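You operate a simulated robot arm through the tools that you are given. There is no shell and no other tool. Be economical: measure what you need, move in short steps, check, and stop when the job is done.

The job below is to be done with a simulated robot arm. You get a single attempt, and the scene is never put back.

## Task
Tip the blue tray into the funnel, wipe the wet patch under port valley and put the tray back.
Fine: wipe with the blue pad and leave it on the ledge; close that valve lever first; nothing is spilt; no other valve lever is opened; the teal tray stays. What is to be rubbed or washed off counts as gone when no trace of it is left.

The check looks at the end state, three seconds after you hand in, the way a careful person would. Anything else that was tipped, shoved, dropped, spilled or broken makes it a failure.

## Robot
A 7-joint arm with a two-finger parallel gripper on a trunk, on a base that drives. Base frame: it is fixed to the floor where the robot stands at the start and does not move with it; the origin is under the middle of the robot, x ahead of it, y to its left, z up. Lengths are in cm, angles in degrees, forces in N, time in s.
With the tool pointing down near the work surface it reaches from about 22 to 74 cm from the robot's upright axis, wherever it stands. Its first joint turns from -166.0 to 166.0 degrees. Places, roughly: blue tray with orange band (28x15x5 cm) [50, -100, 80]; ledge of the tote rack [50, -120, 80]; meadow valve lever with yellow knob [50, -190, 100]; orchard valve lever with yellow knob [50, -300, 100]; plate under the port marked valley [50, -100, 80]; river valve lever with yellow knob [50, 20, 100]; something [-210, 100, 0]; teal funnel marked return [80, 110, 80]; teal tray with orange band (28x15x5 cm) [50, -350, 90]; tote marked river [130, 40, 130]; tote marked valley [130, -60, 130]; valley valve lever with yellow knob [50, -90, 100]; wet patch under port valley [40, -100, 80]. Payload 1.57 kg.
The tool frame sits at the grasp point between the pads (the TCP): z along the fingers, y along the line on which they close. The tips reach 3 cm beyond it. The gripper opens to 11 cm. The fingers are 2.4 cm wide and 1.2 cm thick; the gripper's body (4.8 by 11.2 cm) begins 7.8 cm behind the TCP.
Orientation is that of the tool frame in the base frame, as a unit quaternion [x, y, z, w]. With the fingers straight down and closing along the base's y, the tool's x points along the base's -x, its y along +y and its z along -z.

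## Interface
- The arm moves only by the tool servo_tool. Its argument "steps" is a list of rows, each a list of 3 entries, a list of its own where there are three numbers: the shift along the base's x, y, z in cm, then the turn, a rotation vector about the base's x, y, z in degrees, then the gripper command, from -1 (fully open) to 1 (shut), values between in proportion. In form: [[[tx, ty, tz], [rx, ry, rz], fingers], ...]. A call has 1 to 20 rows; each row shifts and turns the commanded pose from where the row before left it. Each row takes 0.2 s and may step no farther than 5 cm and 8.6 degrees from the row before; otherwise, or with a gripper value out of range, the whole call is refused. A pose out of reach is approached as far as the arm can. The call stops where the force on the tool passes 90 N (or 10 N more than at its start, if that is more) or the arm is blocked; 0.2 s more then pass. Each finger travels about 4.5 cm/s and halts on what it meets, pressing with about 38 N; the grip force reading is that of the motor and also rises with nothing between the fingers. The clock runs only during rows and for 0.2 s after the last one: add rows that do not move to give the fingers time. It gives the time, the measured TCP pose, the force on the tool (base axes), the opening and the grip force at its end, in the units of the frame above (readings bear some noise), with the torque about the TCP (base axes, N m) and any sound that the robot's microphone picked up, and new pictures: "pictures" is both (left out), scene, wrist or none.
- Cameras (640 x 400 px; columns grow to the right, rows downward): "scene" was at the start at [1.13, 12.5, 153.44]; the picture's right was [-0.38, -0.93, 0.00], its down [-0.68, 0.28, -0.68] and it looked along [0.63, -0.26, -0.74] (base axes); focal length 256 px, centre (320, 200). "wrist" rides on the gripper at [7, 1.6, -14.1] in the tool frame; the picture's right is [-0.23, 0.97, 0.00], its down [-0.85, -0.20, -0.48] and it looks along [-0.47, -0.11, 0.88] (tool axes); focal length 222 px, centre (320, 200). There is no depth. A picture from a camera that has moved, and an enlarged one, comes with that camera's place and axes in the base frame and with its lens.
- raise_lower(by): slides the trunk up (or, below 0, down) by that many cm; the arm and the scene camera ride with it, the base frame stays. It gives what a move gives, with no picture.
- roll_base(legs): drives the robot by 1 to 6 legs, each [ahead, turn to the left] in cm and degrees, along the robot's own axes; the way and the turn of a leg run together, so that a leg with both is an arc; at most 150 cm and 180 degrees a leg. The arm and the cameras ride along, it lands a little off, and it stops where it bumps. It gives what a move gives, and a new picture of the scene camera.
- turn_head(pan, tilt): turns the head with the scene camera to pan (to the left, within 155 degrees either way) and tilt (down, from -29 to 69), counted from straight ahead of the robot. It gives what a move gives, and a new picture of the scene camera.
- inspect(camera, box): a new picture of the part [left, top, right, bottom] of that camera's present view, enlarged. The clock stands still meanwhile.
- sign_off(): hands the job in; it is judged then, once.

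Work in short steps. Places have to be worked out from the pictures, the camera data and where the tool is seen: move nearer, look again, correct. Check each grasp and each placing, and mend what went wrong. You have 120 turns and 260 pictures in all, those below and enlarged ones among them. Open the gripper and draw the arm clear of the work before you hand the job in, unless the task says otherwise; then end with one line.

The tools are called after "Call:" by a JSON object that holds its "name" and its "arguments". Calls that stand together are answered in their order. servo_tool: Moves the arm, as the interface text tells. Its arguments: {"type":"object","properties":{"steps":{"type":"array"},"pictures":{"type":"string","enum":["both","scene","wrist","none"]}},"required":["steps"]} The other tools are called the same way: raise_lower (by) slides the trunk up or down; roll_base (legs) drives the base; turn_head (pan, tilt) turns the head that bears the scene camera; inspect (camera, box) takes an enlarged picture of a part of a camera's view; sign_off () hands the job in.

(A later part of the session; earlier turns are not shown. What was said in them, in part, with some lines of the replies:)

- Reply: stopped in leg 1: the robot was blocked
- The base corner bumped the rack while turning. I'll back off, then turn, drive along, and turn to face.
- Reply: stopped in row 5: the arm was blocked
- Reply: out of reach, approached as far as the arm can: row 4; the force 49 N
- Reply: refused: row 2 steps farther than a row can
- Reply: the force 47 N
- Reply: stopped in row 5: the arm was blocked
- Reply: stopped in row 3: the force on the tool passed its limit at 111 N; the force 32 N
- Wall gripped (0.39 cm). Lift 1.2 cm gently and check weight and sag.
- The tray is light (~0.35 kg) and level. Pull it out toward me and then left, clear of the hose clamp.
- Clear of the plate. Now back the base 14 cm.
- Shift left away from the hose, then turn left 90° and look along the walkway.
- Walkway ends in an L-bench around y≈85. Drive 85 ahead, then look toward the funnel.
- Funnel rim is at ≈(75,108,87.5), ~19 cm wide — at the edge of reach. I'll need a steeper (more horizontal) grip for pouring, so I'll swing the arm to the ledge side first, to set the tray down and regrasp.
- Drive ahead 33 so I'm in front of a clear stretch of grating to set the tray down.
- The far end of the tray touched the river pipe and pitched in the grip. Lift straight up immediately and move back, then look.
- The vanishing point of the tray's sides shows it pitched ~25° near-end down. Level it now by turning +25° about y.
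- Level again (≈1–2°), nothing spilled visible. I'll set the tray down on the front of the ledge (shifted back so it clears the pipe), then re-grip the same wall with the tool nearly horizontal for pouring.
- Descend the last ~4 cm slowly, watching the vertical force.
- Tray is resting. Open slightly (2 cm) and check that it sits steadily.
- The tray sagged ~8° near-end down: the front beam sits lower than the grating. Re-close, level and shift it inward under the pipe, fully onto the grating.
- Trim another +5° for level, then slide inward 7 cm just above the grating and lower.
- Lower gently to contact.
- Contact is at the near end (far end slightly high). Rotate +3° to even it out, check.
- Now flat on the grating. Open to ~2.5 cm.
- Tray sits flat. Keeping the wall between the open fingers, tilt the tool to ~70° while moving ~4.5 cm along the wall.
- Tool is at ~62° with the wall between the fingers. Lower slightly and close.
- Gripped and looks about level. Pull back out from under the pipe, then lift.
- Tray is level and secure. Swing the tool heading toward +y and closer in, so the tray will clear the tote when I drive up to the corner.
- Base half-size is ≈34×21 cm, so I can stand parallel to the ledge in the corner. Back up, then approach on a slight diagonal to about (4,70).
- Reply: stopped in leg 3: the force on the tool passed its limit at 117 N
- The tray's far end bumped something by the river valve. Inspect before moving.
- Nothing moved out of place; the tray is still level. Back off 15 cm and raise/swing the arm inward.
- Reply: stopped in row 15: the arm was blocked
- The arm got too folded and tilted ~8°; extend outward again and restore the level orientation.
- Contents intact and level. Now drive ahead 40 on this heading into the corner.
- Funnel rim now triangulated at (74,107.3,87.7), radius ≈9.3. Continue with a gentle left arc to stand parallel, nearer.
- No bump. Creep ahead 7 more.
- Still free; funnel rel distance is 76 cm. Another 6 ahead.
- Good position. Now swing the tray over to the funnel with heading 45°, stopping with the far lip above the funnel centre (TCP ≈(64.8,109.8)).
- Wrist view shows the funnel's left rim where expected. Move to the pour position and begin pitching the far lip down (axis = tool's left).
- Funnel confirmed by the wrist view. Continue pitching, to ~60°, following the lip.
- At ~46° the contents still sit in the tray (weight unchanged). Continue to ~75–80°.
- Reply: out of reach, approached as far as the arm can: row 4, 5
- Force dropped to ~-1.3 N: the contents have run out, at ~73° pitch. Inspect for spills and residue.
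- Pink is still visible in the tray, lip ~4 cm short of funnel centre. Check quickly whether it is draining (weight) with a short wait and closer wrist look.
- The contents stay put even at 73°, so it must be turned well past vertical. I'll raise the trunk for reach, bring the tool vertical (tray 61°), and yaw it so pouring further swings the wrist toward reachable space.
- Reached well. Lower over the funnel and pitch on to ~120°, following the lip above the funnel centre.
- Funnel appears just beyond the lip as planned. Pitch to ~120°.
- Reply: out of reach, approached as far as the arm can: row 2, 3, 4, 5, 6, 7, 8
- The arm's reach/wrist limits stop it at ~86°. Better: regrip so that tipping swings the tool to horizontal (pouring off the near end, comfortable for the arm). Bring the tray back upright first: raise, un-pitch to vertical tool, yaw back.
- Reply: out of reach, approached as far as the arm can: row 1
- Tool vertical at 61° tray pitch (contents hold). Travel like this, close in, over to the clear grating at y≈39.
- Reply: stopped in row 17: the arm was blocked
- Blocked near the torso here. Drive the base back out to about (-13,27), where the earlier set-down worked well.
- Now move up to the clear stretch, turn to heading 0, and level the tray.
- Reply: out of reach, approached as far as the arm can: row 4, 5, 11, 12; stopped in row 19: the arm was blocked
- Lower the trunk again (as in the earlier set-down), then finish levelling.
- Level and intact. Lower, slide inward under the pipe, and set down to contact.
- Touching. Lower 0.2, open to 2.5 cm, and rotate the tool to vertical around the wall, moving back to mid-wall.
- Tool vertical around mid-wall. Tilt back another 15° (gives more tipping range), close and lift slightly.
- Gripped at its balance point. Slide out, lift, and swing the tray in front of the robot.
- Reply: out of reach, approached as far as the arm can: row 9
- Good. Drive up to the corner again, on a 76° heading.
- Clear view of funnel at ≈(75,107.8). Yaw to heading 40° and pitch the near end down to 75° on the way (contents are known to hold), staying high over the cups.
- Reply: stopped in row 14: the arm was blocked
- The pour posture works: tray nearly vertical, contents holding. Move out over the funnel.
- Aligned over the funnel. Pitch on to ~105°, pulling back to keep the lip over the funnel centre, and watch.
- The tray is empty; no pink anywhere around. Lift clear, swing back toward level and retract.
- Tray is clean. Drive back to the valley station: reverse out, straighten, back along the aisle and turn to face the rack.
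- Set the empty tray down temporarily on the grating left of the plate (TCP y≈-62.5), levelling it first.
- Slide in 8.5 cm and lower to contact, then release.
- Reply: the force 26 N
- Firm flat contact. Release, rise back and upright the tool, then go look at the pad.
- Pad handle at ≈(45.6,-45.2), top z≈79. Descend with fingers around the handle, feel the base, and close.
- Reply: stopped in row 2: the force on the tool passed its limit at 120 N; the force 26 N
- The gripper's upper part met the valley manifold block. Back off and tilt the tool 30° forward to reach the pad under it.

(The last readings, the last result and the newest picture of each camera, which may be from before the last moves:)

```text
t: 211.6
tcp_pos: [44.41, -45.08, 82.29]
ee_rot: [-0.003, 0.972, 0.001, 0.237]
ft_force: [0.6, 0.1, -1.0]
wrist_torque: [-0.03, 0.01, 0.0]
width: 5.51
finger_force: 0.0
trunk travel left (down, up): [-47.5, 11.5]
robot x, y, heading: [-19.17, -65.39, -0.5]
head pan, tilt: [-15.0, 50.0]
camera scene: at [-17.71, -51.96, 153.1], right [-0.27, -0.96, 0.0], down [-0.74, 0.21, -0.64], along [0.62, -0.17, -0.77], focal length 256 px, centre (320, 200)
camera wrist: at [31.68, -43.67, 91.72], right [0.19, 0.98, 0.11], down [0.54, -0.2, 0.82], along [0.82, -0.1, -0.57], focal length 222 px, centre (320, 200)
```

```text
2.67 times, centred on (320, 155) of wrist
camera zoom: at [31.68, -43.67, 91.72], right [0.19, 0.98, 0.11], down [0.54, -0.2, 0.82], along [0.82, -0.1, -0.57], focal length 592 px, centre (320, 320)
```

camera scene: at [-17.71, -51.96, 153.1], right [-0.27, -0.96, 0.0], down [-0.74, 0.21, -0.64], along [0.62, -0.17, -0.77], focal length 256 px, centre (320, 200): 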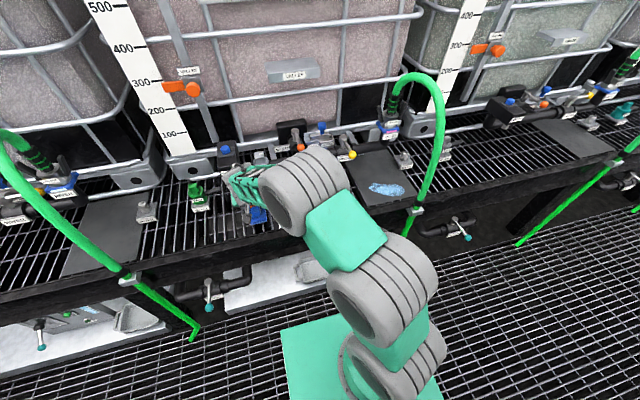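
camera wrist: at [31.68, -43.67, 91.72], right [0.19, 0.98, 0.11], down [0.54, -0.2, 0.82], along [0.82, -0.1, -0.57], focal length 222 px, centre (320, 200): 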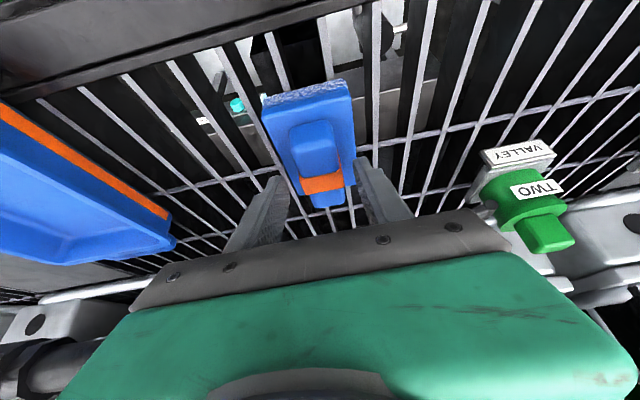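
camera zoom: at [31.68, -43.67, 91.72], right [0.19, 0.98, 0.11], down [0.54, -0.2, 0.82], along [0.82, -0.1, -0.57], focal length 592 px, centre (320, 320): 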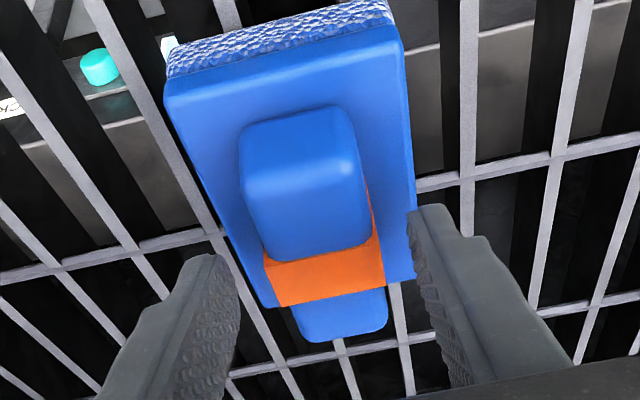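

The handle centre is at x≈43.3. Shift back 2, lower 1.5, and close on the handle.

Call:
{"name": "servo_tool", "arguments": {"steps": [[[-2, 0.1, 0], [0, 0, 0], 0], [[0, 0, -0.8], [0, 0, 0], 0], [[0, 0, -0.7], [0, 0, 0], 0], [[0, 0, 0], [0, 0, 0], 0.5], [[0, 0, 0], [0, 0, 0], 1], [[0, 0, 0], [0, 0, 0], 1], [[0, 0, 0], [0, 0, 0], 1]], "pictures": "wrist"}}

Call:
{"name": "inspect", "arguments": {"camera": "wrist", "box": [200, 80, 440, 230]}}

```text
t: 213.2
tcp_pos: [42.57, -44.87, 80.99]
ee_rot: [-0.004, 0.971, 0.002, 0.238]
ft_force: [2.8, 3.2, 15.9]
wrist_torque: [0.01, -0.19, -0.03]
width: 3.12
finger_force: 33.2
trunk travel left (down, up): [-47.5, 11.5]
robot x, y, heading: [-19.28, -65.73, -0.8]
head pan, tilt: [-15.0, 50.0]
camera wrist: at [29.67, -43.49, 90.35], right [0.19, 0.98, 0.11], down [0.54, -0.2, 0.82], along [0.82, -0.1, -0.56], focal length 222 px, centre (320, 200)
```

wrist: 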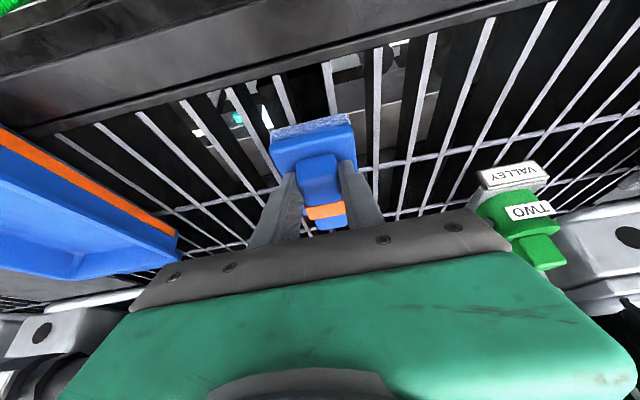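

```text
2.67 times, centred on (320, 155) of wrist
camera zoom: at [29.67, -43.49, 90.35], right [0.19, 0.98, 0.11], down [0.54, -0.2, 0.82], along [0.82, -0.1, -0.56], focal length 592 px, centre (320, 320)
```

zoom: 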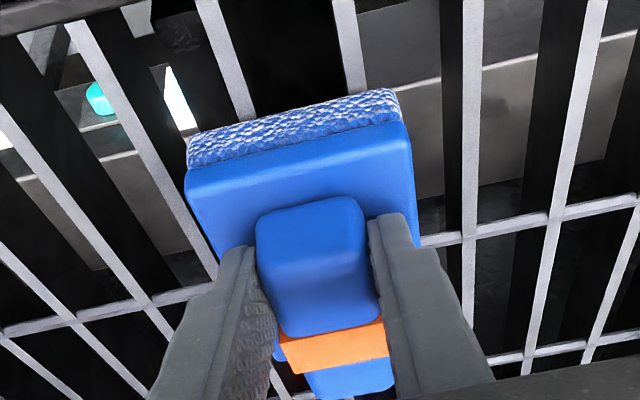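

Handle gripped (3.1 cm). Lift, and carry the pad around the tray to the plate, yawing -40° so the gripper stays clear of both hose and lever.

Call:
{"name": "servo_tool", "arguments": {"steps": [[[-0.5, 0, 2], [0, 0, 0], 1], [[-1, 0, 3.5], [0, 0, 0], 1], [[-1.5, 0, 3.5], [0, 0, 0], 1], [[-1, -4, 0.5], [0, 0, -8], 1], [[-1, -4, 0.5], [0, 0, -8], 1], [[-1, -4, 0.5], [0, 0, -8], 1], [[-1, -4, 0.5], [0, 0, -8], 1], [[-1, -4, 0.5], [0, 0, -8], 1], [[0.6, -4.5, 0], [0, 0, 0], 1], [[0.6, -4.5, 0], [0, 0, 0], 1], [[0.6, -4.5, 0], [0, 0, 0], 1], [[0.6, -4.5, 0], [0, 0, 0], 1], [[0.6, -4.5, 0], [0, 0, 0], 1], [[0.6, -4.5, 0], [0, 0, 0], 1]]}}

Call:
{"name": "inspect", "arguments": {"camera": "wrist", "box": [160, 40, 480, 240]}}

Call:
{"name": "inspect", "arguments": {"camera": "scene", "box": [280, 110, 480, 235]}}

```text
t: 216.2
tcp_pos: [37.99, -92.05, 92.19]
ee_rot: [0.329, 0.914, -0.08, 0.222]
ft_force: [0.1, 0.2, -0.7]
wrist_torque: [0.01, 0.04, 0.03]
width: 3.09
finger_force: 38.2
trunk travel left (down, up): [-47.5, 11.5]
robot x, y, heading: [-19.06, -65.37, -0.8]
head pan, tilt: [-15.0, 50.0]
camera scene: at [-17.71, -52.01, 153.1], right [-0.27, -0.96, 0.0], down [-0.74, 0.21, -0.64], along [0.62, -0.17, -0.77], focal length 256 px, centre (320, 200)
camera wrist: at [29.13, -82.81, 101.59], right [0.78, 0.62, 0.1], down [0.29, -0.5, 0.82], along [0.56, -0.6, -0.57], focal length 222 px, centre (320, 200)
```

scene: 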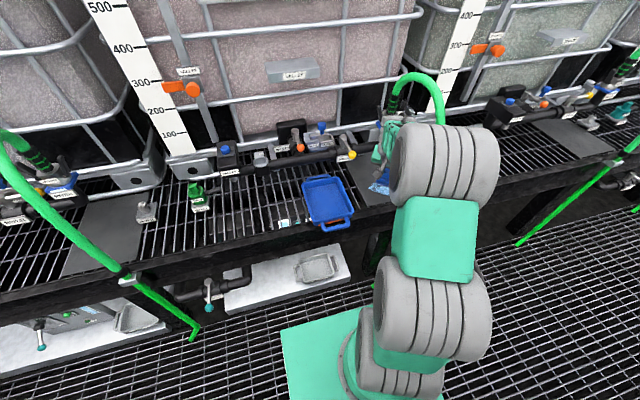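
wrist: 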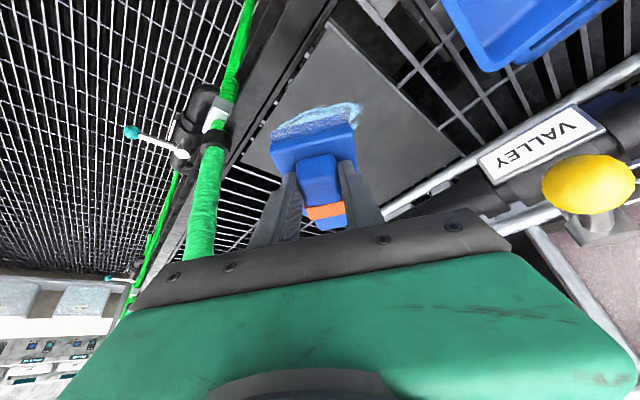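

```text
2.00 times, centred on (320, 140) of wrist
camera zoom: at [29.13, -82.81, 101.59], right [0.78, 0.62, 0.1], down [0.29, -0.5, 0.82], along [0.56, -0.6, -0.57], focal length 444 px, centre (320, 320)
```

zoom: 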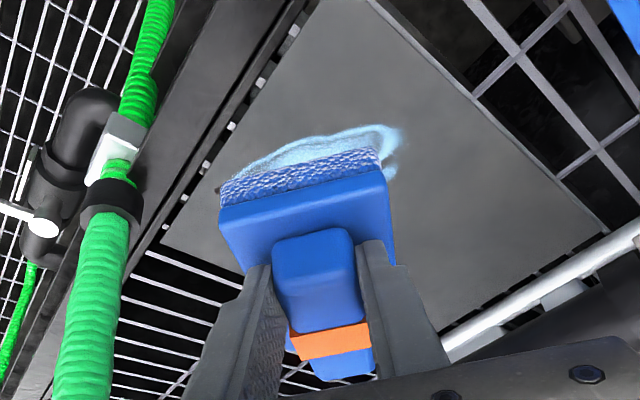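

```text
3.20 times, centred on (380, 172) of scene
camera zoom: at [-17.71, -52.01, 153.1], right [-0.27, -0.96, 0.0], down [-0.74, 0.21, -0.64], along [0.62, -0.17, -0.77], focal length 821 px, centre (128, 288)
```

zoom: 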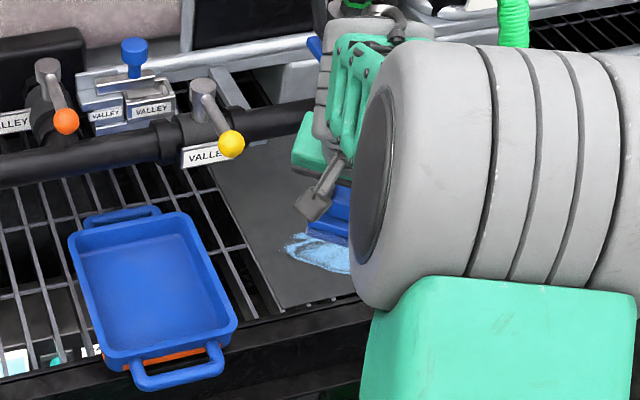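

Pad is held square and the wet patch is visible beneath. Go to the patch's upper end and press down lightly.

Call:
{"name": "servo_tool", "arguments": {"steps": [[[3, 0.3, -3], [0, 0, 0], 1], [[2.6, 0.5, -3], [0, 0, 0], 1], [[0, 0, -3], [0, 0, 0], 1], [[0, 0, -1.2], [0, 0, 0], 1], [[0, 0, -0.5], [0, 0, 0], 1], [[0, 0, 0], [0, 0, 0], 1]], "pictures": "none"}}

```text
t: 217.6
tcp_pos: [43.65, -91.3, 81.48]
ee_rot: [0.329, 0.914, -0.079, 0.222]
ft_force: [-0.3, 0.9, -0.3]
wrist_torque: [0.01, -0.01, -0.02]
width: 3.05
finger_force: 38.8
trunk travel left (down, up): [-47.5, 11.5]
robot x, y, heading: [-19.18, -65.55, -0.7]
head pan, tilt: [-15.0, 50.0]
```

Just above the surface. Press 0.8 cm further and make the first stroke down the patch and back.

Call:
{"name": "servo_tool", "arguments": {"steps": [[[0, 0, -0.4], [0, 0, 0], 1], [[0, 0, -0.3], [0, 0, 0], 1], [[-0.8, -2, 0], [0, 0, 0], 1], [[-0.8, -2, 0], [0, 0, 0], 1], [[-0.8, -2, 0], [0, 0, 0], 1], [[-0.8, -2, 0], [0, 0, 0], 1], [[-0.8, -2, 0], [0, 0, 0], 1], [[0, 0, 0], [0, 0, 0], 1]]}}

Call:
{"name": "inspect", "arguments": {"camera": "wrist", "box": [160, 40, 480, 240]}}

```text
t: 219.4
tcp_pos: [39.66, -101.27, 81.14]
ee_rot: [0.329, 0.914, -0.079, 0.224]
ft_force: [4.1, 4.5, 19.9]
wrist_torque: [-0.23, -0.38, 0.16]
width: 3.04
finger_force: 38.3
trunk travel left (down, up): [-47.5, 11.5]
robot x, y, heading: [-18.95, -65.5, -0.6]
head pan, tilt: [-15.0, 50.0]
camera scene: at [-17.87, -51.84, 153.1], right [-0.27, -0.96, 0.0], down [-0.74, 0.21, -0.64], along [0.62, -0.17, -0.77], focal length 256 px, centre (320, 200)
camera wrist: at [30.83, -91.95, 90.54], right [0.77, 0.62, 0.11], down [0.29, -0.5, 0.82], along [0.56, -0.61, -0.56], focal length 222 px, centre (320, 200)
```

scene: 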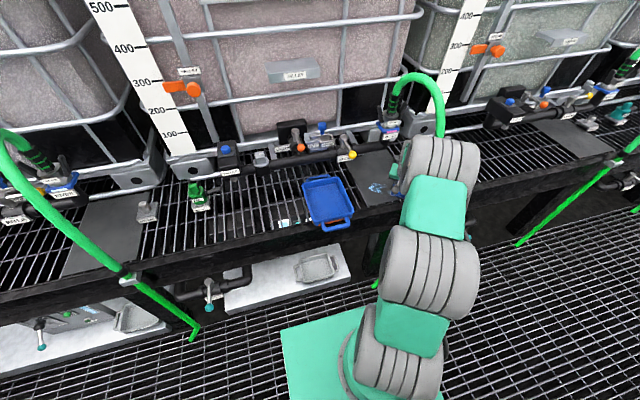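
wrist: 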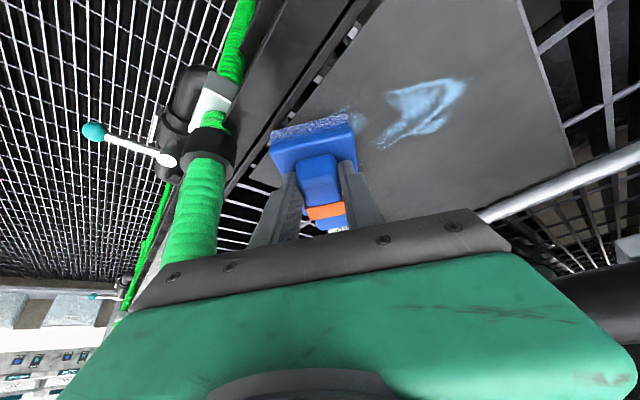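

```text
2.00 times, centred on (320, 140) of wrist
camera zoom: at [30.83, -91.95, 90.54], right [0.77, 0.62, 0.11], down [0.29, -0.5, 0.82], along [0.56, -0.61, -0.56], focal length 444 px, centre (320, 320)
```

zoom: 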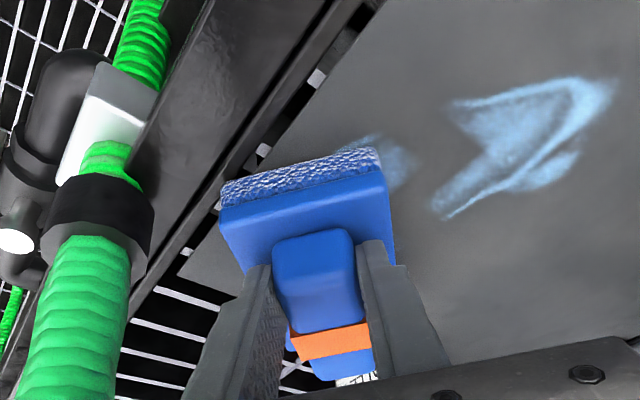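

Wiping works; the upper part remains. Press slightly more and make several overlapping strokes over x 41–48, y -91…-99.

Call:
{"name": "servo_tool", "arguments": {"steps": [[[0, 0, -0.3], [0, 0, 0], 1], [[0.76, 1.9, 0], [0, 0, 0], 1], [[0.76, 1.9, 0], [0, 0, 0], 1], [[0.76, 1.9, 0], [0, 0, 0], 1], [[0.76, 1.9, 0], [0, 0, 0], 1], [[0.76, 1.9, 0], [0, 0, 0], 1], [[1.5, -1.2, 0], [0, 0, 0], 1], [[-0.75, -2, 0], [0, 0, 0], 1], [[-0.75, -2, 0], [0, 0, 0], 1], [[-0.75, -2, 0], [0, 0, 0], 1], [[-0.75, -2, 0], [0, 0, 0], 1], [[1.5, 0.5, 0], [0, 0, 0], 1], [[0.62, 1.75, 0], [0, 0, 0], 1], [[0.62, 1.75, 0], [0, 0, 0], 1], [[0.62, 1.75, 0], [0, 0, 0], 1], [[0.62, 1.75, 0], [0, 0, 0], 1], [[-2, 0.4, 0], [0, 0, 0], 1], [[-2, 0.4, 0], [0, 0, 0], 1], [[-1, -2, 0], [0, 0, 0], 1], [[-0.6, -2, 0], [0, 0, 0], 1]]}}

Call:
{"name": "inspect", "arguments": {"camera": "wrist", "box": [200, 0, 520, 200]}}

```text
t: 223.6
tcp_pos: [40.41, -96.6, 81.09]
ee_rot: [0.329, 0.913, -0.08, 0.228]
ft_force: [3.8, 10.7, 40.4]
wrist_torque: [0.22, -0.13, 0.14]
width: 3.07
finger_force: 38.1
trunk travel left (down, up): [-47.5, 11.5]
robot x, y, heading: [-19.12, -65.72, -0.5]
head pan, tilt: [-15.0, 50.0]
camera scene: at [-18.06, -51.68, 153.09], right [-0.27, -0.96, 0.0], down [-0.74, 0.21, -0.64], along [0.62, -0.17, -0.76], focal length 256 px, centre (320, 200)
camera wrist: at [31.5, -87.34, 90.41], right [0.77, 0.62, 0.11], down [0.28, -0.49, 0.82], along [0.57, -0.61, -0.56], focal length 222 px, centre (320, 200)
```

scene: 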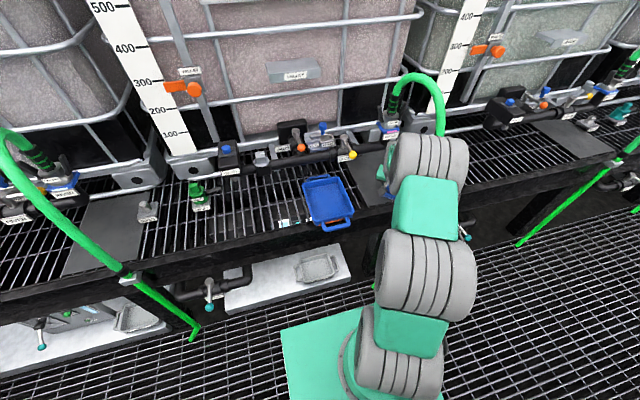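
wrist: 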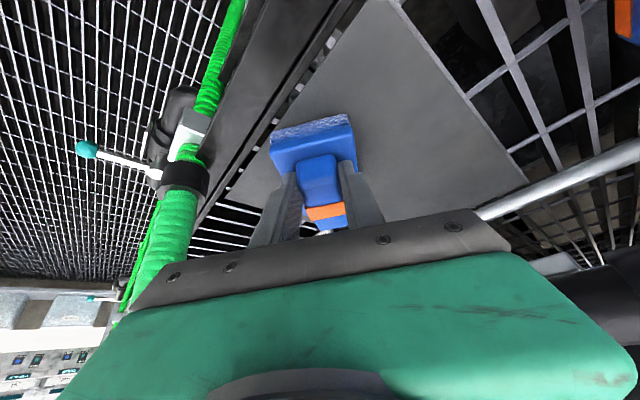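

```text
2.00 times, centred on (360, 100) of wrist
camera zoom: at [31.5, -87.34, 90.41], right [0.77, 0.62, 0.11], down [0.28, -0.49, 0.82], along [0.57, -0.61, -0.56], focal length 444 px, centre (240, 400)
```

zoom: 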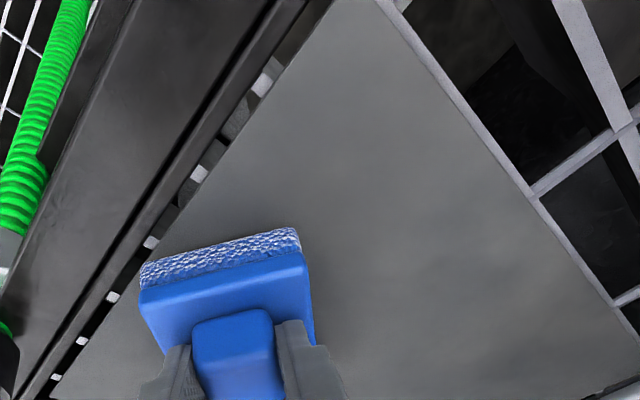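

Most is gone. Two more strokes over the right-hand end, then lift and look.

Call:
{"name": "servo_tool", "arguments": {"steps": [[[-0.7, -1.8, 0], [0, 0, 0], 1], [[-0.6, -1.8, 0], [0, 0, 0], 1], [[0.5, -1.8, 0], [0, 0, 0], 1], [[1, -0.8, 0], [0, 0, 0], 1], [[1.5, 0.3, 0], [0, 0, 0], 1], [[0.3, 2, 0], [0, 0, 0], 1], [[-1.5, 1, 0], [0, 0, 0], 1], [[-1, -2, 0], [0, 0, 0], 1], [[0.5, 2, 0], [0, 0, 0], 1], [[0.8, 2, 0], [0, 0, 0], 1], [[0, 0, 0.6], [0, 0, 0], 1], [[0, 0, 3], [0, 0, 0], 1], [[0, 0, 4], [0, 0, 0], 1], [[-3, 3, 2], [0, 0, 0], 1], [[-3, 3, 1], [0, 0, 0], 1]]}}

Call:
{"name": "inspect", "arguments": {"camera": "wrist", "box": [200, 0, 520, 200]}}

Call:
{"name": "inspect", "arguments": {"camera": "scene", "box": [320, 120, 480, 220]}}

```text
t: 226.8
tcp_pos: [35.02, -91.38, 91.16]
ee_rot: [0.329, 0.914, -0.08, 0.223]
ft_force: [-0.2, -0.1, -1.0]
wrist_torque: [0.03, 0.02, 0.0]
width: 3.04
finger_force: 38.2
trunk travel left (down, up): [-47.5, 11.5]
robot x, y, heading: [-19.0, -65.36, -0.6]
head pan, tilt: [-15.0, 50.0]
camera scene: at [-17.77, -51.94, 153.09], right [-0.27, -0.96, 0.0], down [-0.74, 0.21, -0.64], along [0.62, -0.17, -0.77], focal length 256 px, centre (320, 200)
camera wrist: at [26.26, -82.21, 100.62], right [0.78, 0.62, 0.11], down [0.29, -0.5, 0.82], along [0.56, -0.6, -0.57], focal length 222 px, centre (320, 200)
```

scene: 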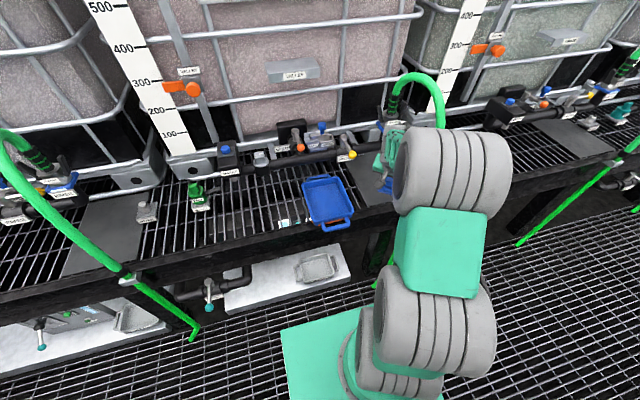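
wrist: 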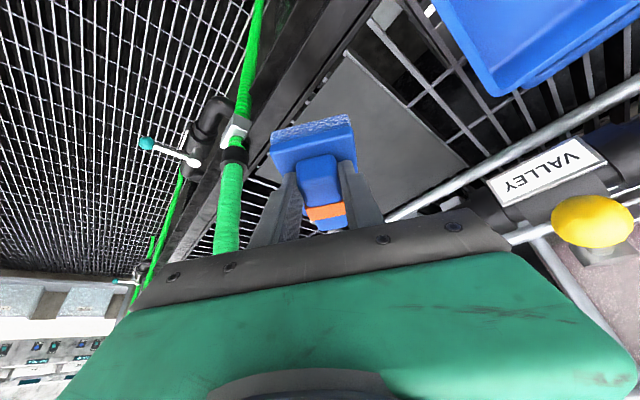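

```text
2.00 times, centred on (360, 100) of wrist
camera zoom: at [26.26, -82.21, 100.62], right [0.78, 0.62, 0.11], down [0.29, -0.5, 0.82], along [0.56, -0.6, -0.57], focal length 444 px, centre (240, 400)
```

zoom: 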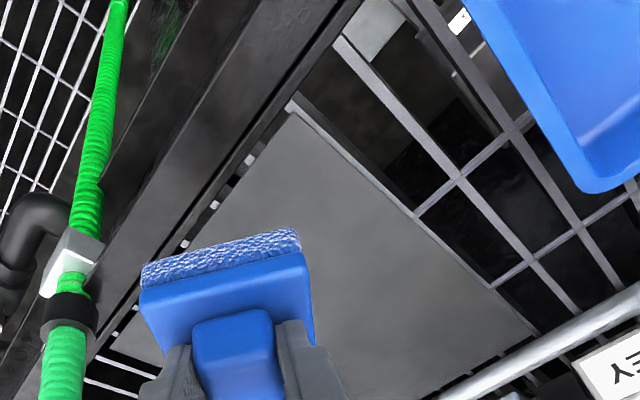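

```text
4.00 times, centred on (400, 170) of scene
camera zoom: at [-17.77, -51.94, 153.09], right [-0.27, -0.96, 0.0], down [-0.74, 0.21, -0.64], along [0.62, -0.17, -0.77], focal length 1026 px, centre (0, 320)
```

zoom: 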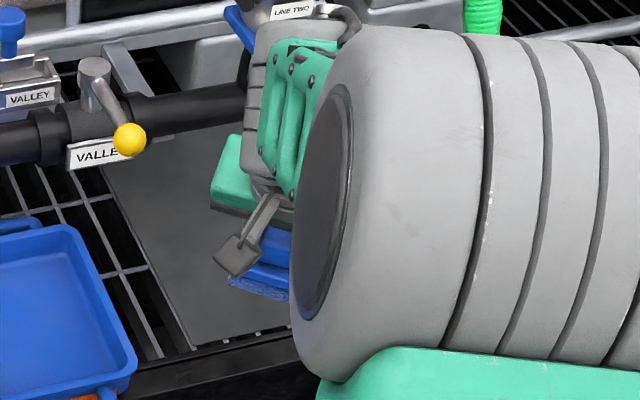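

Visible plate is clean. Carry the pad back to its original spot on the ledge and set it down; then I'll check the whole plate.

Call:
{"name": "servo_tool", "arguments": {"steps": [[[-0.2, 4.4, 0], [0, 0, 0], 1], [[-0.1, 4.4, 0], [0, 0, 0], 1], [[-0.1, 4.4, 0], [0, 0, 0], 1], [[-0.1, 4.4, 0], [0, 0, 0], 1], [[-0.1, 4.4, 0], [0, 0, 0], 1], [[-0.1, 4.4, 0], [0, 0, 0], 1], [[1, 4, -0.2], [0, 0, 8], 1], [[1, 4, -0.2], [0, 0, 8], 1], [[1, 4, -0.2], [0, 0, 8], 1], [[1, 4, -0.2], [0, 0, 8], 1], [[1, 4, -0.2], [0, 0, 8], 1], [[1, 0, -3], [0, 0, 0], 1], [[1, 0.1, -3], [0, 0, 0], 1], [[1.1, 0, -2.3], [0, 0, 0], 1], [[0, 0, 0], [0, 0, 0], 1]]}}

Call:
{"name": "inspect", "arguments": {"camera": "scene", "box": [320, 120, 480, 220]}}

```text
t: 230.0
tcp_pos: [42.48, -45.0, 81.79]
ee_rot: [-0.004, 0.972, 0.0, 0.237]
ft_force: [-0.2, -0.4, -1.1]
wrist_torque: [0.01, 0.01, 0.01]
width: 3.09
finger_force: 38.1
trunk travel left (down, up): [-47.5, 11.5]
robot x, y, heading: [-18.75, -65.74, -1.0]
head pan, tilt: [-15.0, 50.0]
camera scene: at [-17.7, -51.95, 153.1], right [-0.27, -0.96, 0.0], down [-0.74, 0.21, -0.64], along [0.62, -0.17, -0.77], focal length 256 px, centre (320, 200)
camera wrist: at [29.75, -43.5, 91.24], right [0.19, 0.98, 0.11], down [0.54, -0.2, 0.82], along [0.82, -0.1, -0.57], focal length 222 px, centre (320, 200)
```

scene: 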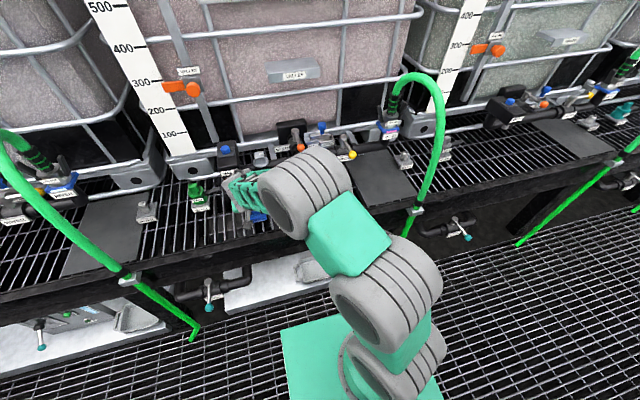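
wrist: 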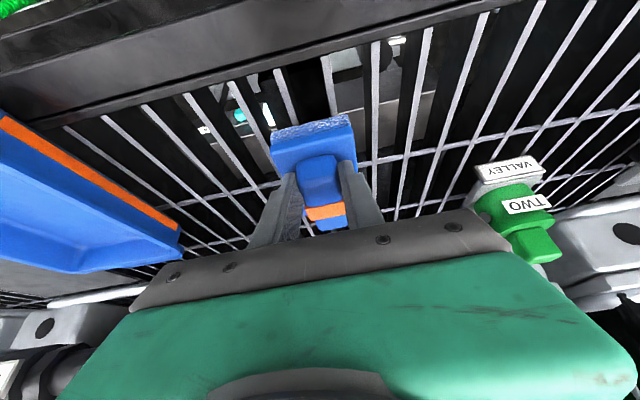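

```text
4.00 times, centred on (400, 170) of scene
camera zoom: at [-17.7, -51.95, 153.1], right [-0.27, -0.96, 0.0], down [-0.74, 0.21, -0.64], along [0.62, -0.17, -0.77], focal length 1026 px, centre (0, 320)
```

zoom: 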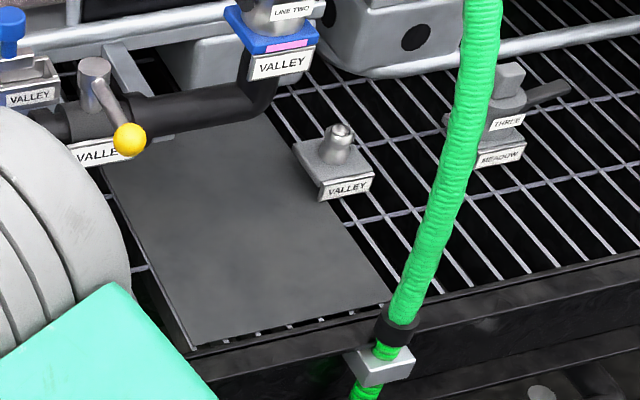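

The plate is completely clean. Set the pad down, release, and move to the tray's left wall with a 43° tilt.

Call:
{"name": "servo_tool", "arguments": {"steps": [[[0, 0, -0.4], [0, 0, 0], 1], [[0, 0, -0.3], [0, 0, 0], 1], [[0, 0, 0], [0, 0, 0], 0.7], [[0, 0, 0], [0, 0, 0], 0.2], [[0, 0, 0], [0, 0, 0], 0], [[0, 0, 1], [0, 0, 0], 0], [[-1, 0, 3], [0, 0, 0], 0], [[-1.5, 0, 4], [0, 0, 0], 0], [[-1.6, -4, 1], [0, -7.5, 0], 0], [[-1, -4.5, 0], [0, -7.5, 0], 0.1], [[0, -4.5, 0], [0, 0, 0], 0.1], [[0, -4.6, 0], [0, 0, 0], 0.1], [[0, 0, 0], [0, 0, 0], 0.1]]}}

Call:
{"name": "inspect", "arguments": {"camera": "wrist", "box": [120, 0, 520, 250]}}

```text
t: 232.8
tcp_pos: [37.38, -62.62, 90.03]
ee_rot: [-0.004, 0.932, 0.001, 0.362]
ft_force: [0.6, -0.3, -0.2]
wrist_torque: [-0.02, 0.01, -0.03]
width: 4.96
finger_force: 0.1
trunk travel left (down, up): [-47.5, 11.5]
robot x, y, heading: [-19.32, -65.6, -0.7]
head pan, tilt: [-15.0, 50.0]
camera scene: at [-17.73, -52.0, 153.1], right [-0.27, -0.96, 0.0], down [-0.74, 0.21, -0.64], along [0.62, -0.17, -0.77], focal length 256 px, centre (320, 200)
camera wrist: at [22.53, -61.18, 95.88], right [0.16, 0.98, 0.15], down [0.31, -0.2, 0.93], along [0.94, -0.1, -0.33], focal length 222 px, centre (320, 200)
```

scene: 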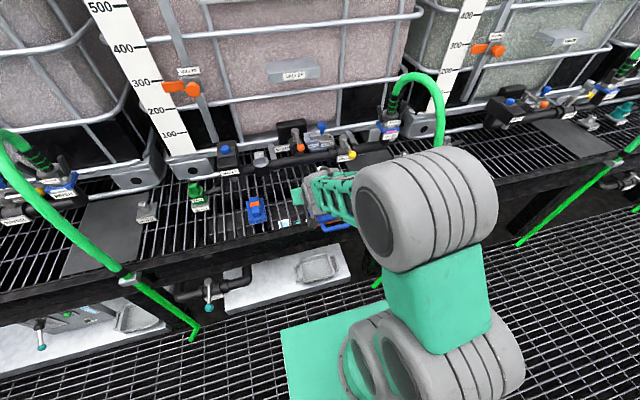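
wrist: 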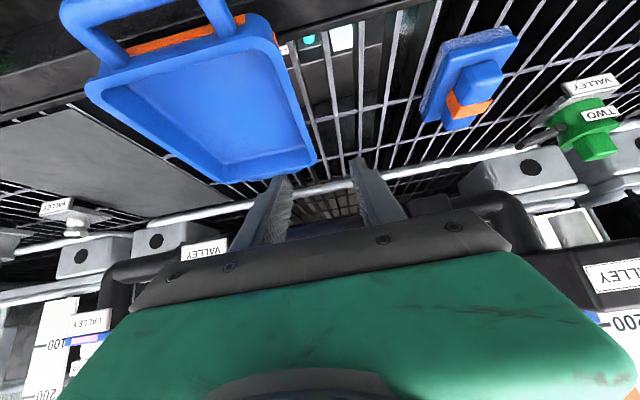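

```text
1.60 times, centred on (320, 125) of wrist
camera zoom: at [22.53, -61.18, 95.88], right [0.16, 0.98, 0.15], down [0.31, -0.2, 0.93], along [0.94, -0.1, -0.33], focal length 355 px, centre (320, 320)
```

zoom: 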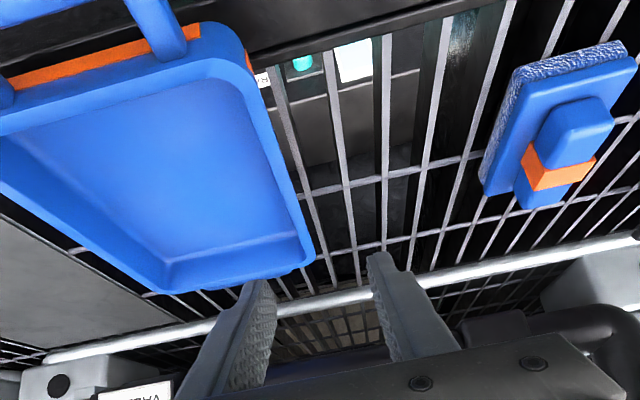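

Pad sits fine. Descend onto the tray's left wall, close, and lift slightly.

Call:
{"name": "servo_tool", "arguments": {"steps": [[[1.3, -0.1, -2.7], [0, 0, 0], 0.1], [[1.3, -0.1, -2.7], [0, 0, 0], 0.1], [[1.3, -0.1, -2.6], [0, 0, 0], 0.1], [[1.3, 0, -2.3], [0, 0, 0], 0.1], [[0, 0, 0], [0, 0, 0], 0.6], [[0, 0, 0], [0, 0, 0], 1], [[0, 0, 0], [0, 0, 0], 1], [[0, 0, 0], [0, 0, 0], 1], [[0, 0, 0.5], [0, 0, 0], 1], [[0, 0, 0.6], [0, 0, 0], 1], [[0, 0, 0.5], [0, 0, 0], 1], [[0, 0, 0], [0, 0, 0], 1]], "pictures": "wrist"}}

```text
t: 235.4
tcp_pos: [42.68, -62.99, 81.48]
ee_rot: [-0.003, 0.933, 0.0, 0.361]
ft_force: [-0.5, 0.0, -2.6]
wrist_torque: [0.16, 0.01, -0.02]
width: 0.37
finger_force: 23.7
trunk travel left (down, up): [-47.5, 11.5]
robot x, y, heading: [-18.94, -65.2, -0.6]
head pan, tilt: [-15.0, 50.0]
camera wrist: at [27.86, -61.44, 87.23], right [0.16, 0.98, 0.15], down [0.31, -0.2, 0.93], along [0.94, -0.1, -0.33], focal length 222 px, centre (320, 200)
```

wrist: 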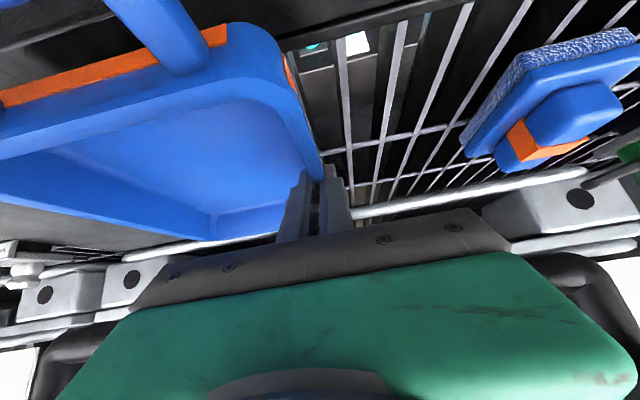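

Gripped at balance. Move it back along the reverse of the extraction path, low under the pipe, to just above its original place.

Call:
{"name": "servo_tool", "arguments": {"steps": [[[-1.1, -1.5, 0], [0, 0, 0], 1], [[-1.1, -1.5, 0], [0, 0, 0], 1], [[0, -3.5, 0], [0, 0, 0], 1], [[0, -3.5, 0], [0, 0, 0], 1], [[0, -3.5, 0], [0, 0, 0], 1], [[0, -3.5, 0], [0, 0, 0], 1], [[1.75, -2.3, 0], [0, 0, 0], 1], [[1.75, -2.3, 0], [0, 0, 0], 1], [[1.5, -2, 0], [0, 0, 0], 1], [[1.5, -1.5, 0], [0, 0, 0], 1], [[1.5, -1.5, 0], [0, 0, 0], 1], [[2.5, -0.6, 0], [0, 0, 0], 1], [[2.5, 0, 0], [0, 0, 0], 1], [[0, 0, 0], [0, 0, 0], 1]]}}

Call:
{"name": "inspect", "arguments": {"camera": "scene", "box": [300, 110, 480, 222]}}

```text
t: 238.4
tcp_pos: [53.5, -90.17, 81.41]
ee_rot: [-0.004, 0.933, 0.0, 0.361]
ft_force: [-0.2, 0.3, -2.0]
wrist_torque: [0.14, 0.01, -0.02]
width: 0.35
finger_force: 24.9
trunk travel left (down, up): [-47.5, 11.5]
robot x, y, heading: [-19.27, -65.49, -0.6]
head pan, tilt: [-15.0, 50.0]
camera scene: at [-17.68, -51.99, 153.1], right [-0.27, -0.96, 0.0], down [-0.74, 0.21, -0.64], along [0.62, -0.17, -0.77], focal length 256 px, centre (320, 200)
camera wrist: at [38.72, -88.61, 87.23], right [0.16, 0.98, 0.15], down [0.31, -0.2, 0.93], along [0.94, -0.1, -0.34], focal length 222 px, centre (320, 200)
```

scene: 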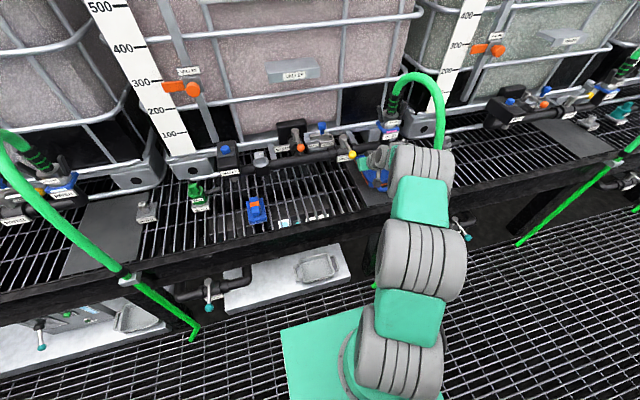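
wrist: 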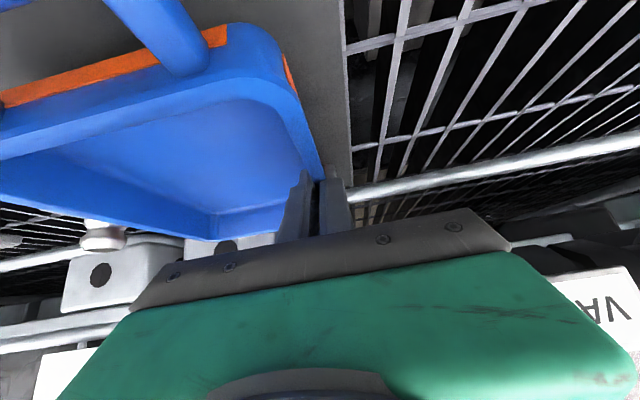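

```text
3.56 times, centred on (390, 166) of scene
camera zoom: at [-17.68, -51.99, 153.1], right [-0.27, -0.96, 0.0], down [-0.74, 0.21, -0.64], along [0.62, -0.17, -0.77], focal length 912 px, centre (71, 321)
```

zoom: 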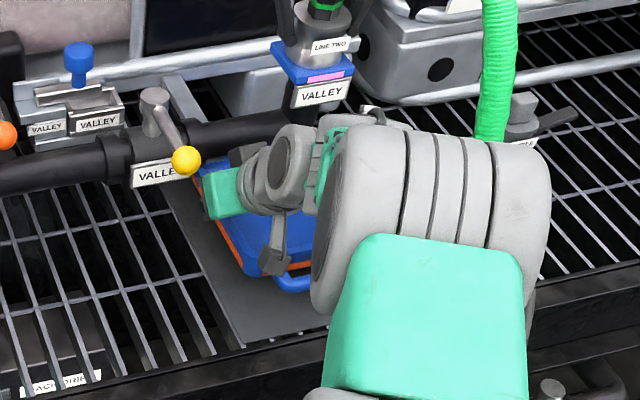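

In place above the plate. Lower to contact.

Call:
{"name": "servo_tool", "arguments": {"steps": [[[0, -0.4, -0.5], [0, 0, 0], 1], [[0, 0, -0.4], [0, 0, 0], 1], [[0, 0, -0.3], [0, 0, 0], 1], [[0, 0, -0.3], [0, 0, 0], 1], [[0, 0, 0], [0, 0, 0], 1]], "pictures": "none"}}

```text
t: 239.6
tcp_pos: [53.43, -90.53, 80.03]
ee_rot: [-0.003, 0.932, 0.0, 0.362]
ft_force: [0.5, 0.7, 1.1]
wrist_torque: [0.03, 0.31, -0.06]
width: 0.39
finger_force: 24.7
trunk travel left (down, up): [-47.5, 11.5]
robot x, y, heading: [-19.43, -65.37, -0.7]
head pan, tilt: [-15.0, 50.0]
```

Touching. Lower 0.3, release, and withdraw along the tool axis.

Call:
{"name": "servo_tool", "arguments": {"steps": [[[0, 0, -0.3], [0, 0, 0], 1], [[0, 0, 0], [0, 0, 0], 0.8], [[0, 0, 0], [0, 0, 0], 0.4], [[0, 0, 0], [0, 0, 0], 0.2], [[0, 0, 0.6], [0, 0, 0], 0.2], [[-2, 0, 2.4], [0, 0, 0], 0.2], [[-3, 0, 3.3], [0, 0, 0], 0.2], [[-3, 0, 3.3], [0, 0, 0], 0.2], [[-3.5, 0, 3], [0, 0, 0], 0.2], [[-4, 2, 2], [0, 7.5, 0], 0.2], [[-4, 3, 2], [0, 7.5, 0], 0.2], [[-2, 4, 1], [0, 7.5, 0], 0.2]]}}

Call:
{"name": "inspect", "arguments": {"camera": "scene", "box": [220, 110, 460, 260]}}

```text
refused: row 11 steps farther than a row can; nothing moved
```

```text
2.67 times, centred on (340, 185) of scene
camera zoom: at [-17.73, -51.97, 153.1], right [-0.27, -0.96, 0.0], down [-0.74, 0.21, -0.64], along [0.62, -0.17, -0.77], focal length 684 px, centre (267, 240)
```

zoom: 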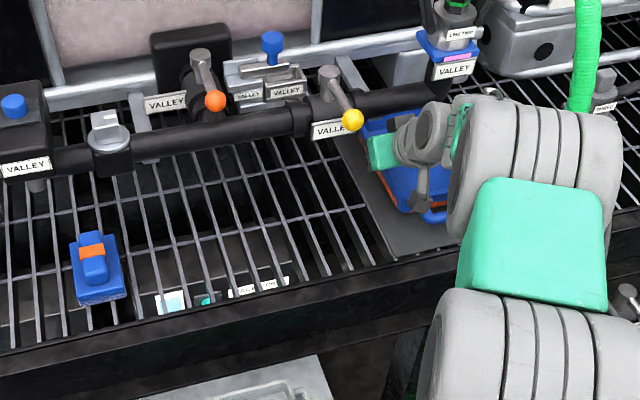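

Resend with a shorter row.

Call:
{"name": "servo_tool", "arguments": {"steps": [[[0, 0, -0.3], [0, 0, 0], 1], [[0, 0, 0], [0, 0, 0], 0.8], [[0, 0, 0], [0, 0, 0], 0.4], [[0, 0, 0], [0, 0, 0], 0.2], [[0, 0, 0.6], [0, 0, 0], 0.2], [[-2, 0, 2.4], [0, 0, 0], 0.2], [[-3, 0, 3.3], [0, 0, 0], 0.2], [[-3, 0, 3.3], [0, 0, 0], 0.2], [[-3.5, 0, 3], [0, 0, 0], 0.2], [[-3.5, 2, 2], [0, 7.5, 0], 0], [[-3, 3, 2], [0, 7.5, 0], -0.3], [[-2, 4, 1], [0, 7.5, 0], -1], [[-1, 4, 1], [0, 7.5, 0], -1]]}}

Call:
{"name": "inspect", "arguments": {"camera": "scene", "box": [220, 110, 460, 260]}}

Call:
{"name": "inspect", "arguments": {"camera": "wrist", "box": [0, 60, 400, 310]}}

```text
t: 242.4
tcp_pos: [32.3, -77.4, 98.38]
ee_rot: [-0.003, 0.994, 0.002, 0.107]
ft_force: [0.3, -0.4, -0.7]
wrist_torque: [0.0, 0.01, 0.03]
width: 11.02
finger_force: 0.1
trunk travel left (down, up): [-47.5, 11.5]
robot x, y, heading: [-19.46, -65.4, -1.0]
head pan, tilt: [-15.0, 50.0]
camera scene: at [-17.72, -51.95, 153.09], right [-0.27, -0.96, 0.0], down [-0.74, 0.21, -0.64], along [0.62, -0.17, -0.77], focal length 256 px, centre (320, 200)
camera wrist: at [22.43, -75.89, 110.82], right [0.22, 0.98, 0.05], down [0.74, -0.2, 0.65], along [0.64, -0.1, -0.76], focal length 222 px, centre (320, 200)
```

scene: 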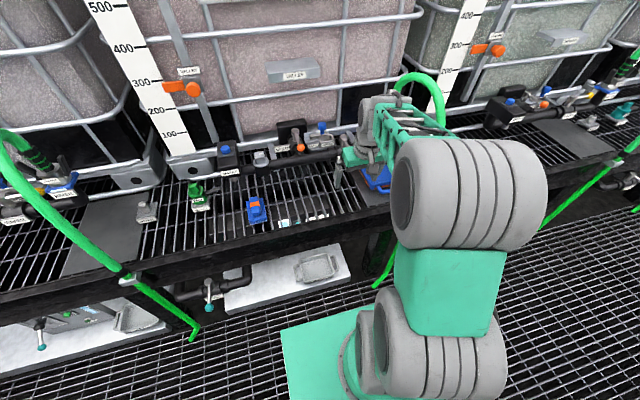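
wrist: 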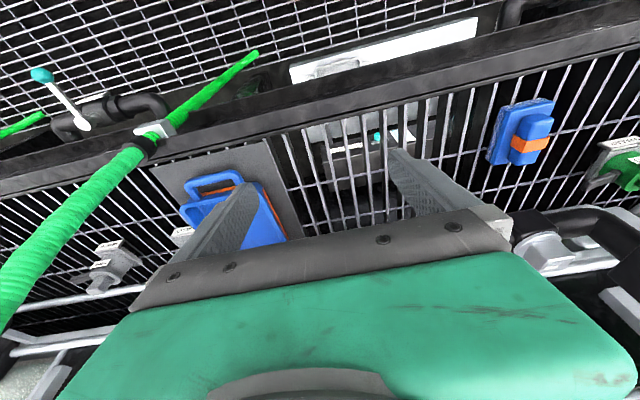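

```text
2.67 times, centred on (340, 185) of scene
camera zoom: at [-17.72, -51.95, 153.09], right [-0.27, -0.96, 0.0], down [-0.74, 0.21, -0.64], along [0.62, -0.17, -0.77], focal length 684 px, centre (267, 240)
```

zoom: 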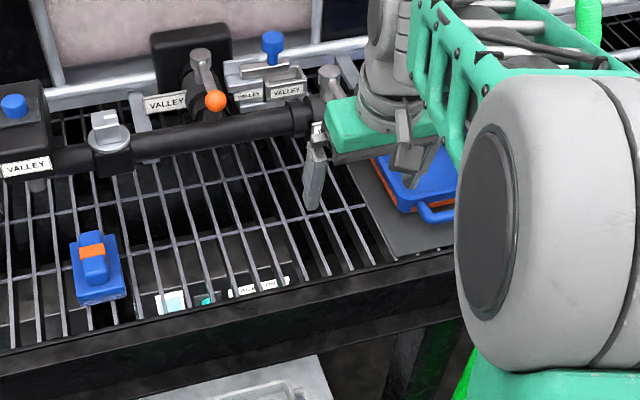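

```text
1.60 times, centred on (200, 185) of wrist
camera zoom: at [22.43, -75.89, 110.82], right [0.22, 0.98, 0.05], down [0.74, -0.2, 0.65], along [0.64, -0.1, -0.76], focal length 355 px, centre (512, 224)
```

zoom: 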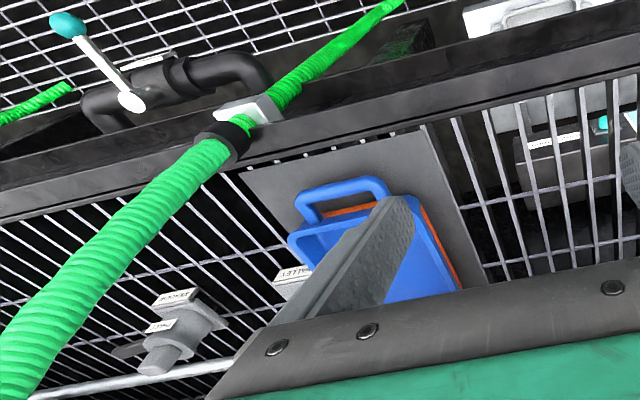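

Tray is back on the clean plate. Draw the arm clear and take a final look.

Call:
{"name": "servo_tool", "arguments": {"steps": [[[-2, 3, 3], [0, 4, 0], -1], [[-2, 3, 3], [0, 4, 0], -1], [[-2, 3, 3], [0, 4, 0], -1], [[-2, 3, 2], [0, 0, 0], -1], [[0, 4, 2], [0, 0, 0], -1], [[0, 4, 0], [0, 0, 0], -1]], "pictures": "scene"}}

Call:
{"name": "inspect", "arguments": {"camera": "scene", "box": [280, 110, 440, 210]}}

```text
t: 243.8
tcp_pos: [24.43, -57.64, 111.38]
ee_rot: [-0.003, 1.0, 0.002, 0.002]
ft_force: [-0.1, 0.1, -0.3]
wrist_torque: [-0.02, 0.0, 0.01]
width: 11.03
finger_force: 0.0
trunk travel left (down, up): [-47.5, 11.5]
robot x, y, heading: [-19.45, -65.51, -0.7]
head pan, tilt: [-15.0, 50.0]
camera scene: at [-17.71, -51.95, 153.09], right [-0.27, -0.96, 0.0], down [-0.74, 0.21, -0.64], along [0.62, -0.17, -0.77], focal length 256 px, centre (320, 200)
```

scene: 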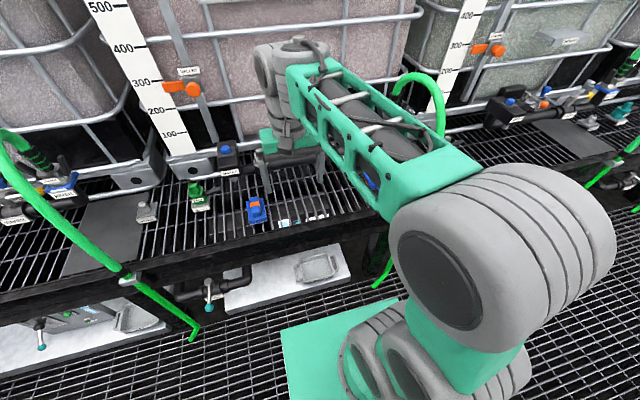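

```text
4.00 times, centred on (360, 160) of scene
camera zoom: at [-17.71, -51.95, 153.09], right [-0.27, -0.96, 0.0], down [-0.74, 0.21, -0.64], along [0.62, -0.17, -0.77], focal length 1026 px, centre (160, 360)
```

zoom: 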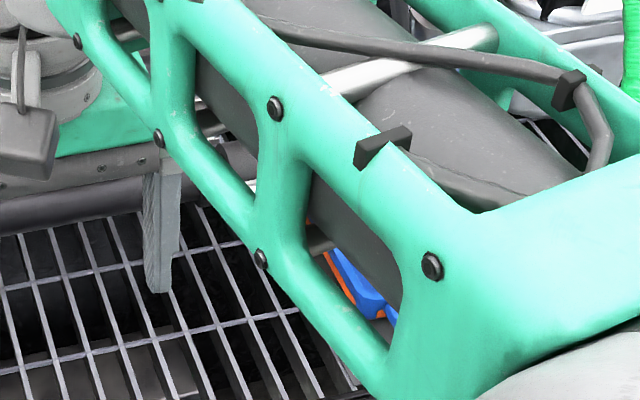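

The arm occludes the view; back the base up a bit, which also clears the arm, and check the tray once more.

Call:
{"name": "roll_base", "arguments": {"legs": [[-6, 0], [0, 25]]}}

Call:
{"name": "turn_head", "arguments": {"pan": -55, "tilt": 45}}

Call:
{"name": "inspect", "arguments": {"camera": "scene", "box": [200, 100, 440, 250]}}

```text
t: 246.0
tcp_pos: [11.01, -39.78, 111.26]
ee_rot: [-0.22, 0.975, 0.003, 0.003]
ft_force: [0.3, -0.4, -0.8]
wrist_torque: [0.0, 0.0, 0.03]
width: 11.04
finger_force: 0.0
trunk travel left (down, up): [-47.5, 11.5]
robot x, y, heading: [-25.01, -65.38, 24.4]
head pan, tilt: [-15.0, 50.0]
camera scene: at [-29.63, -52.47, 153.1], right [0.16, -0.99, 0.0], down [-0.76, -0.12, -0.64], along [0.63, 0.1, -0.77], focal length 256 px, centre (320, 200)
```

scene: 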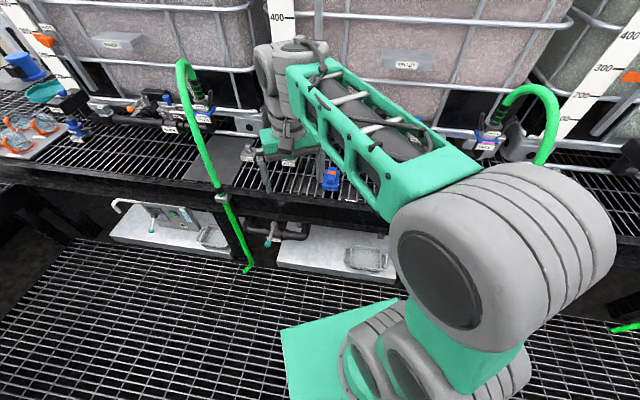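

```text
t: 247.1
tcp_pos: [10.99, -39.86, 111.4]
ee_rot: [-0.221, 0.975, 0.003, 0.003]
ft_force: [0.0, -0.4, -0.7]
wrist_torque: [0.01, -0.02, 0.04]
width: 11.03
finger_force: 0.1
trunk travel left (down, up): [-47.5, 11.5]
robot x, y, heading: [-25.24, -65.25, 24.4]
head pan, tilt: [-55.0, 45.0]
camera scene: at [-30.22, -57.87, 153.79], right [-0.51, -0.86, 0.0], down [-0.61, 0.36, -0.71], along [0.61, -0.36, -0.71], focal length 256 px, centre (320, 200)
```

scene: 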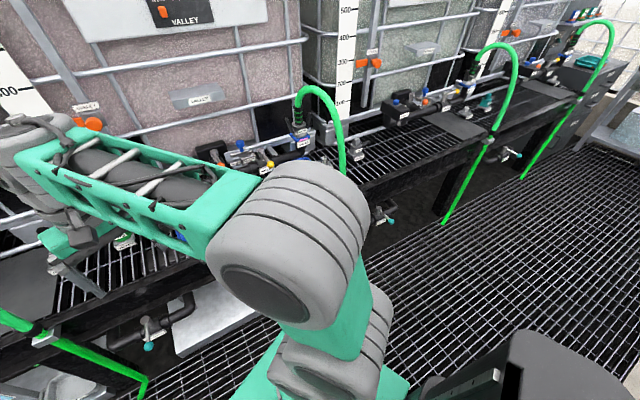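

```text
2.67 times, centred on (320, 175) of scene
camera zoom: at [-30.22, -57.87, 153.79], right [-0.51, -0.86, 0.0], down [-0.61, 0.36, -0.71], along [0.61, -0.36, -0.71], focal length 684 px, centre (320, 267)
```

zoom: 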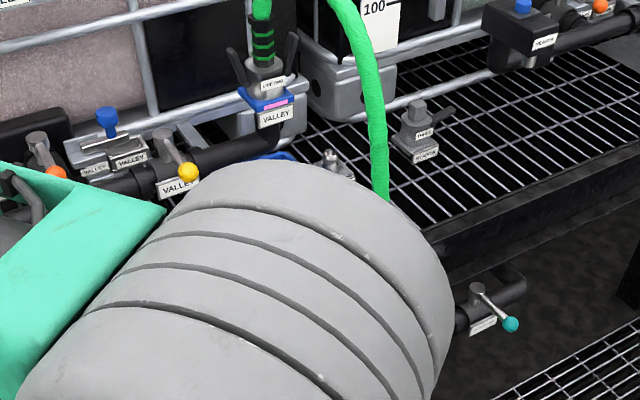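

Valley's lever is crosswise (closed), the tray lies on its plate, the pad is on the ledge, and the arm is clear with the gripper open. Handing in.

Call:
{"name": "sign_off", "arguments": {}}

```text
The job is handed in.
```

I closed the valley lever, emptied the blue tray into the funnel, wiped the wet patch clean with the blue pad, left the pad on the ledge, and put the tray back under the port.
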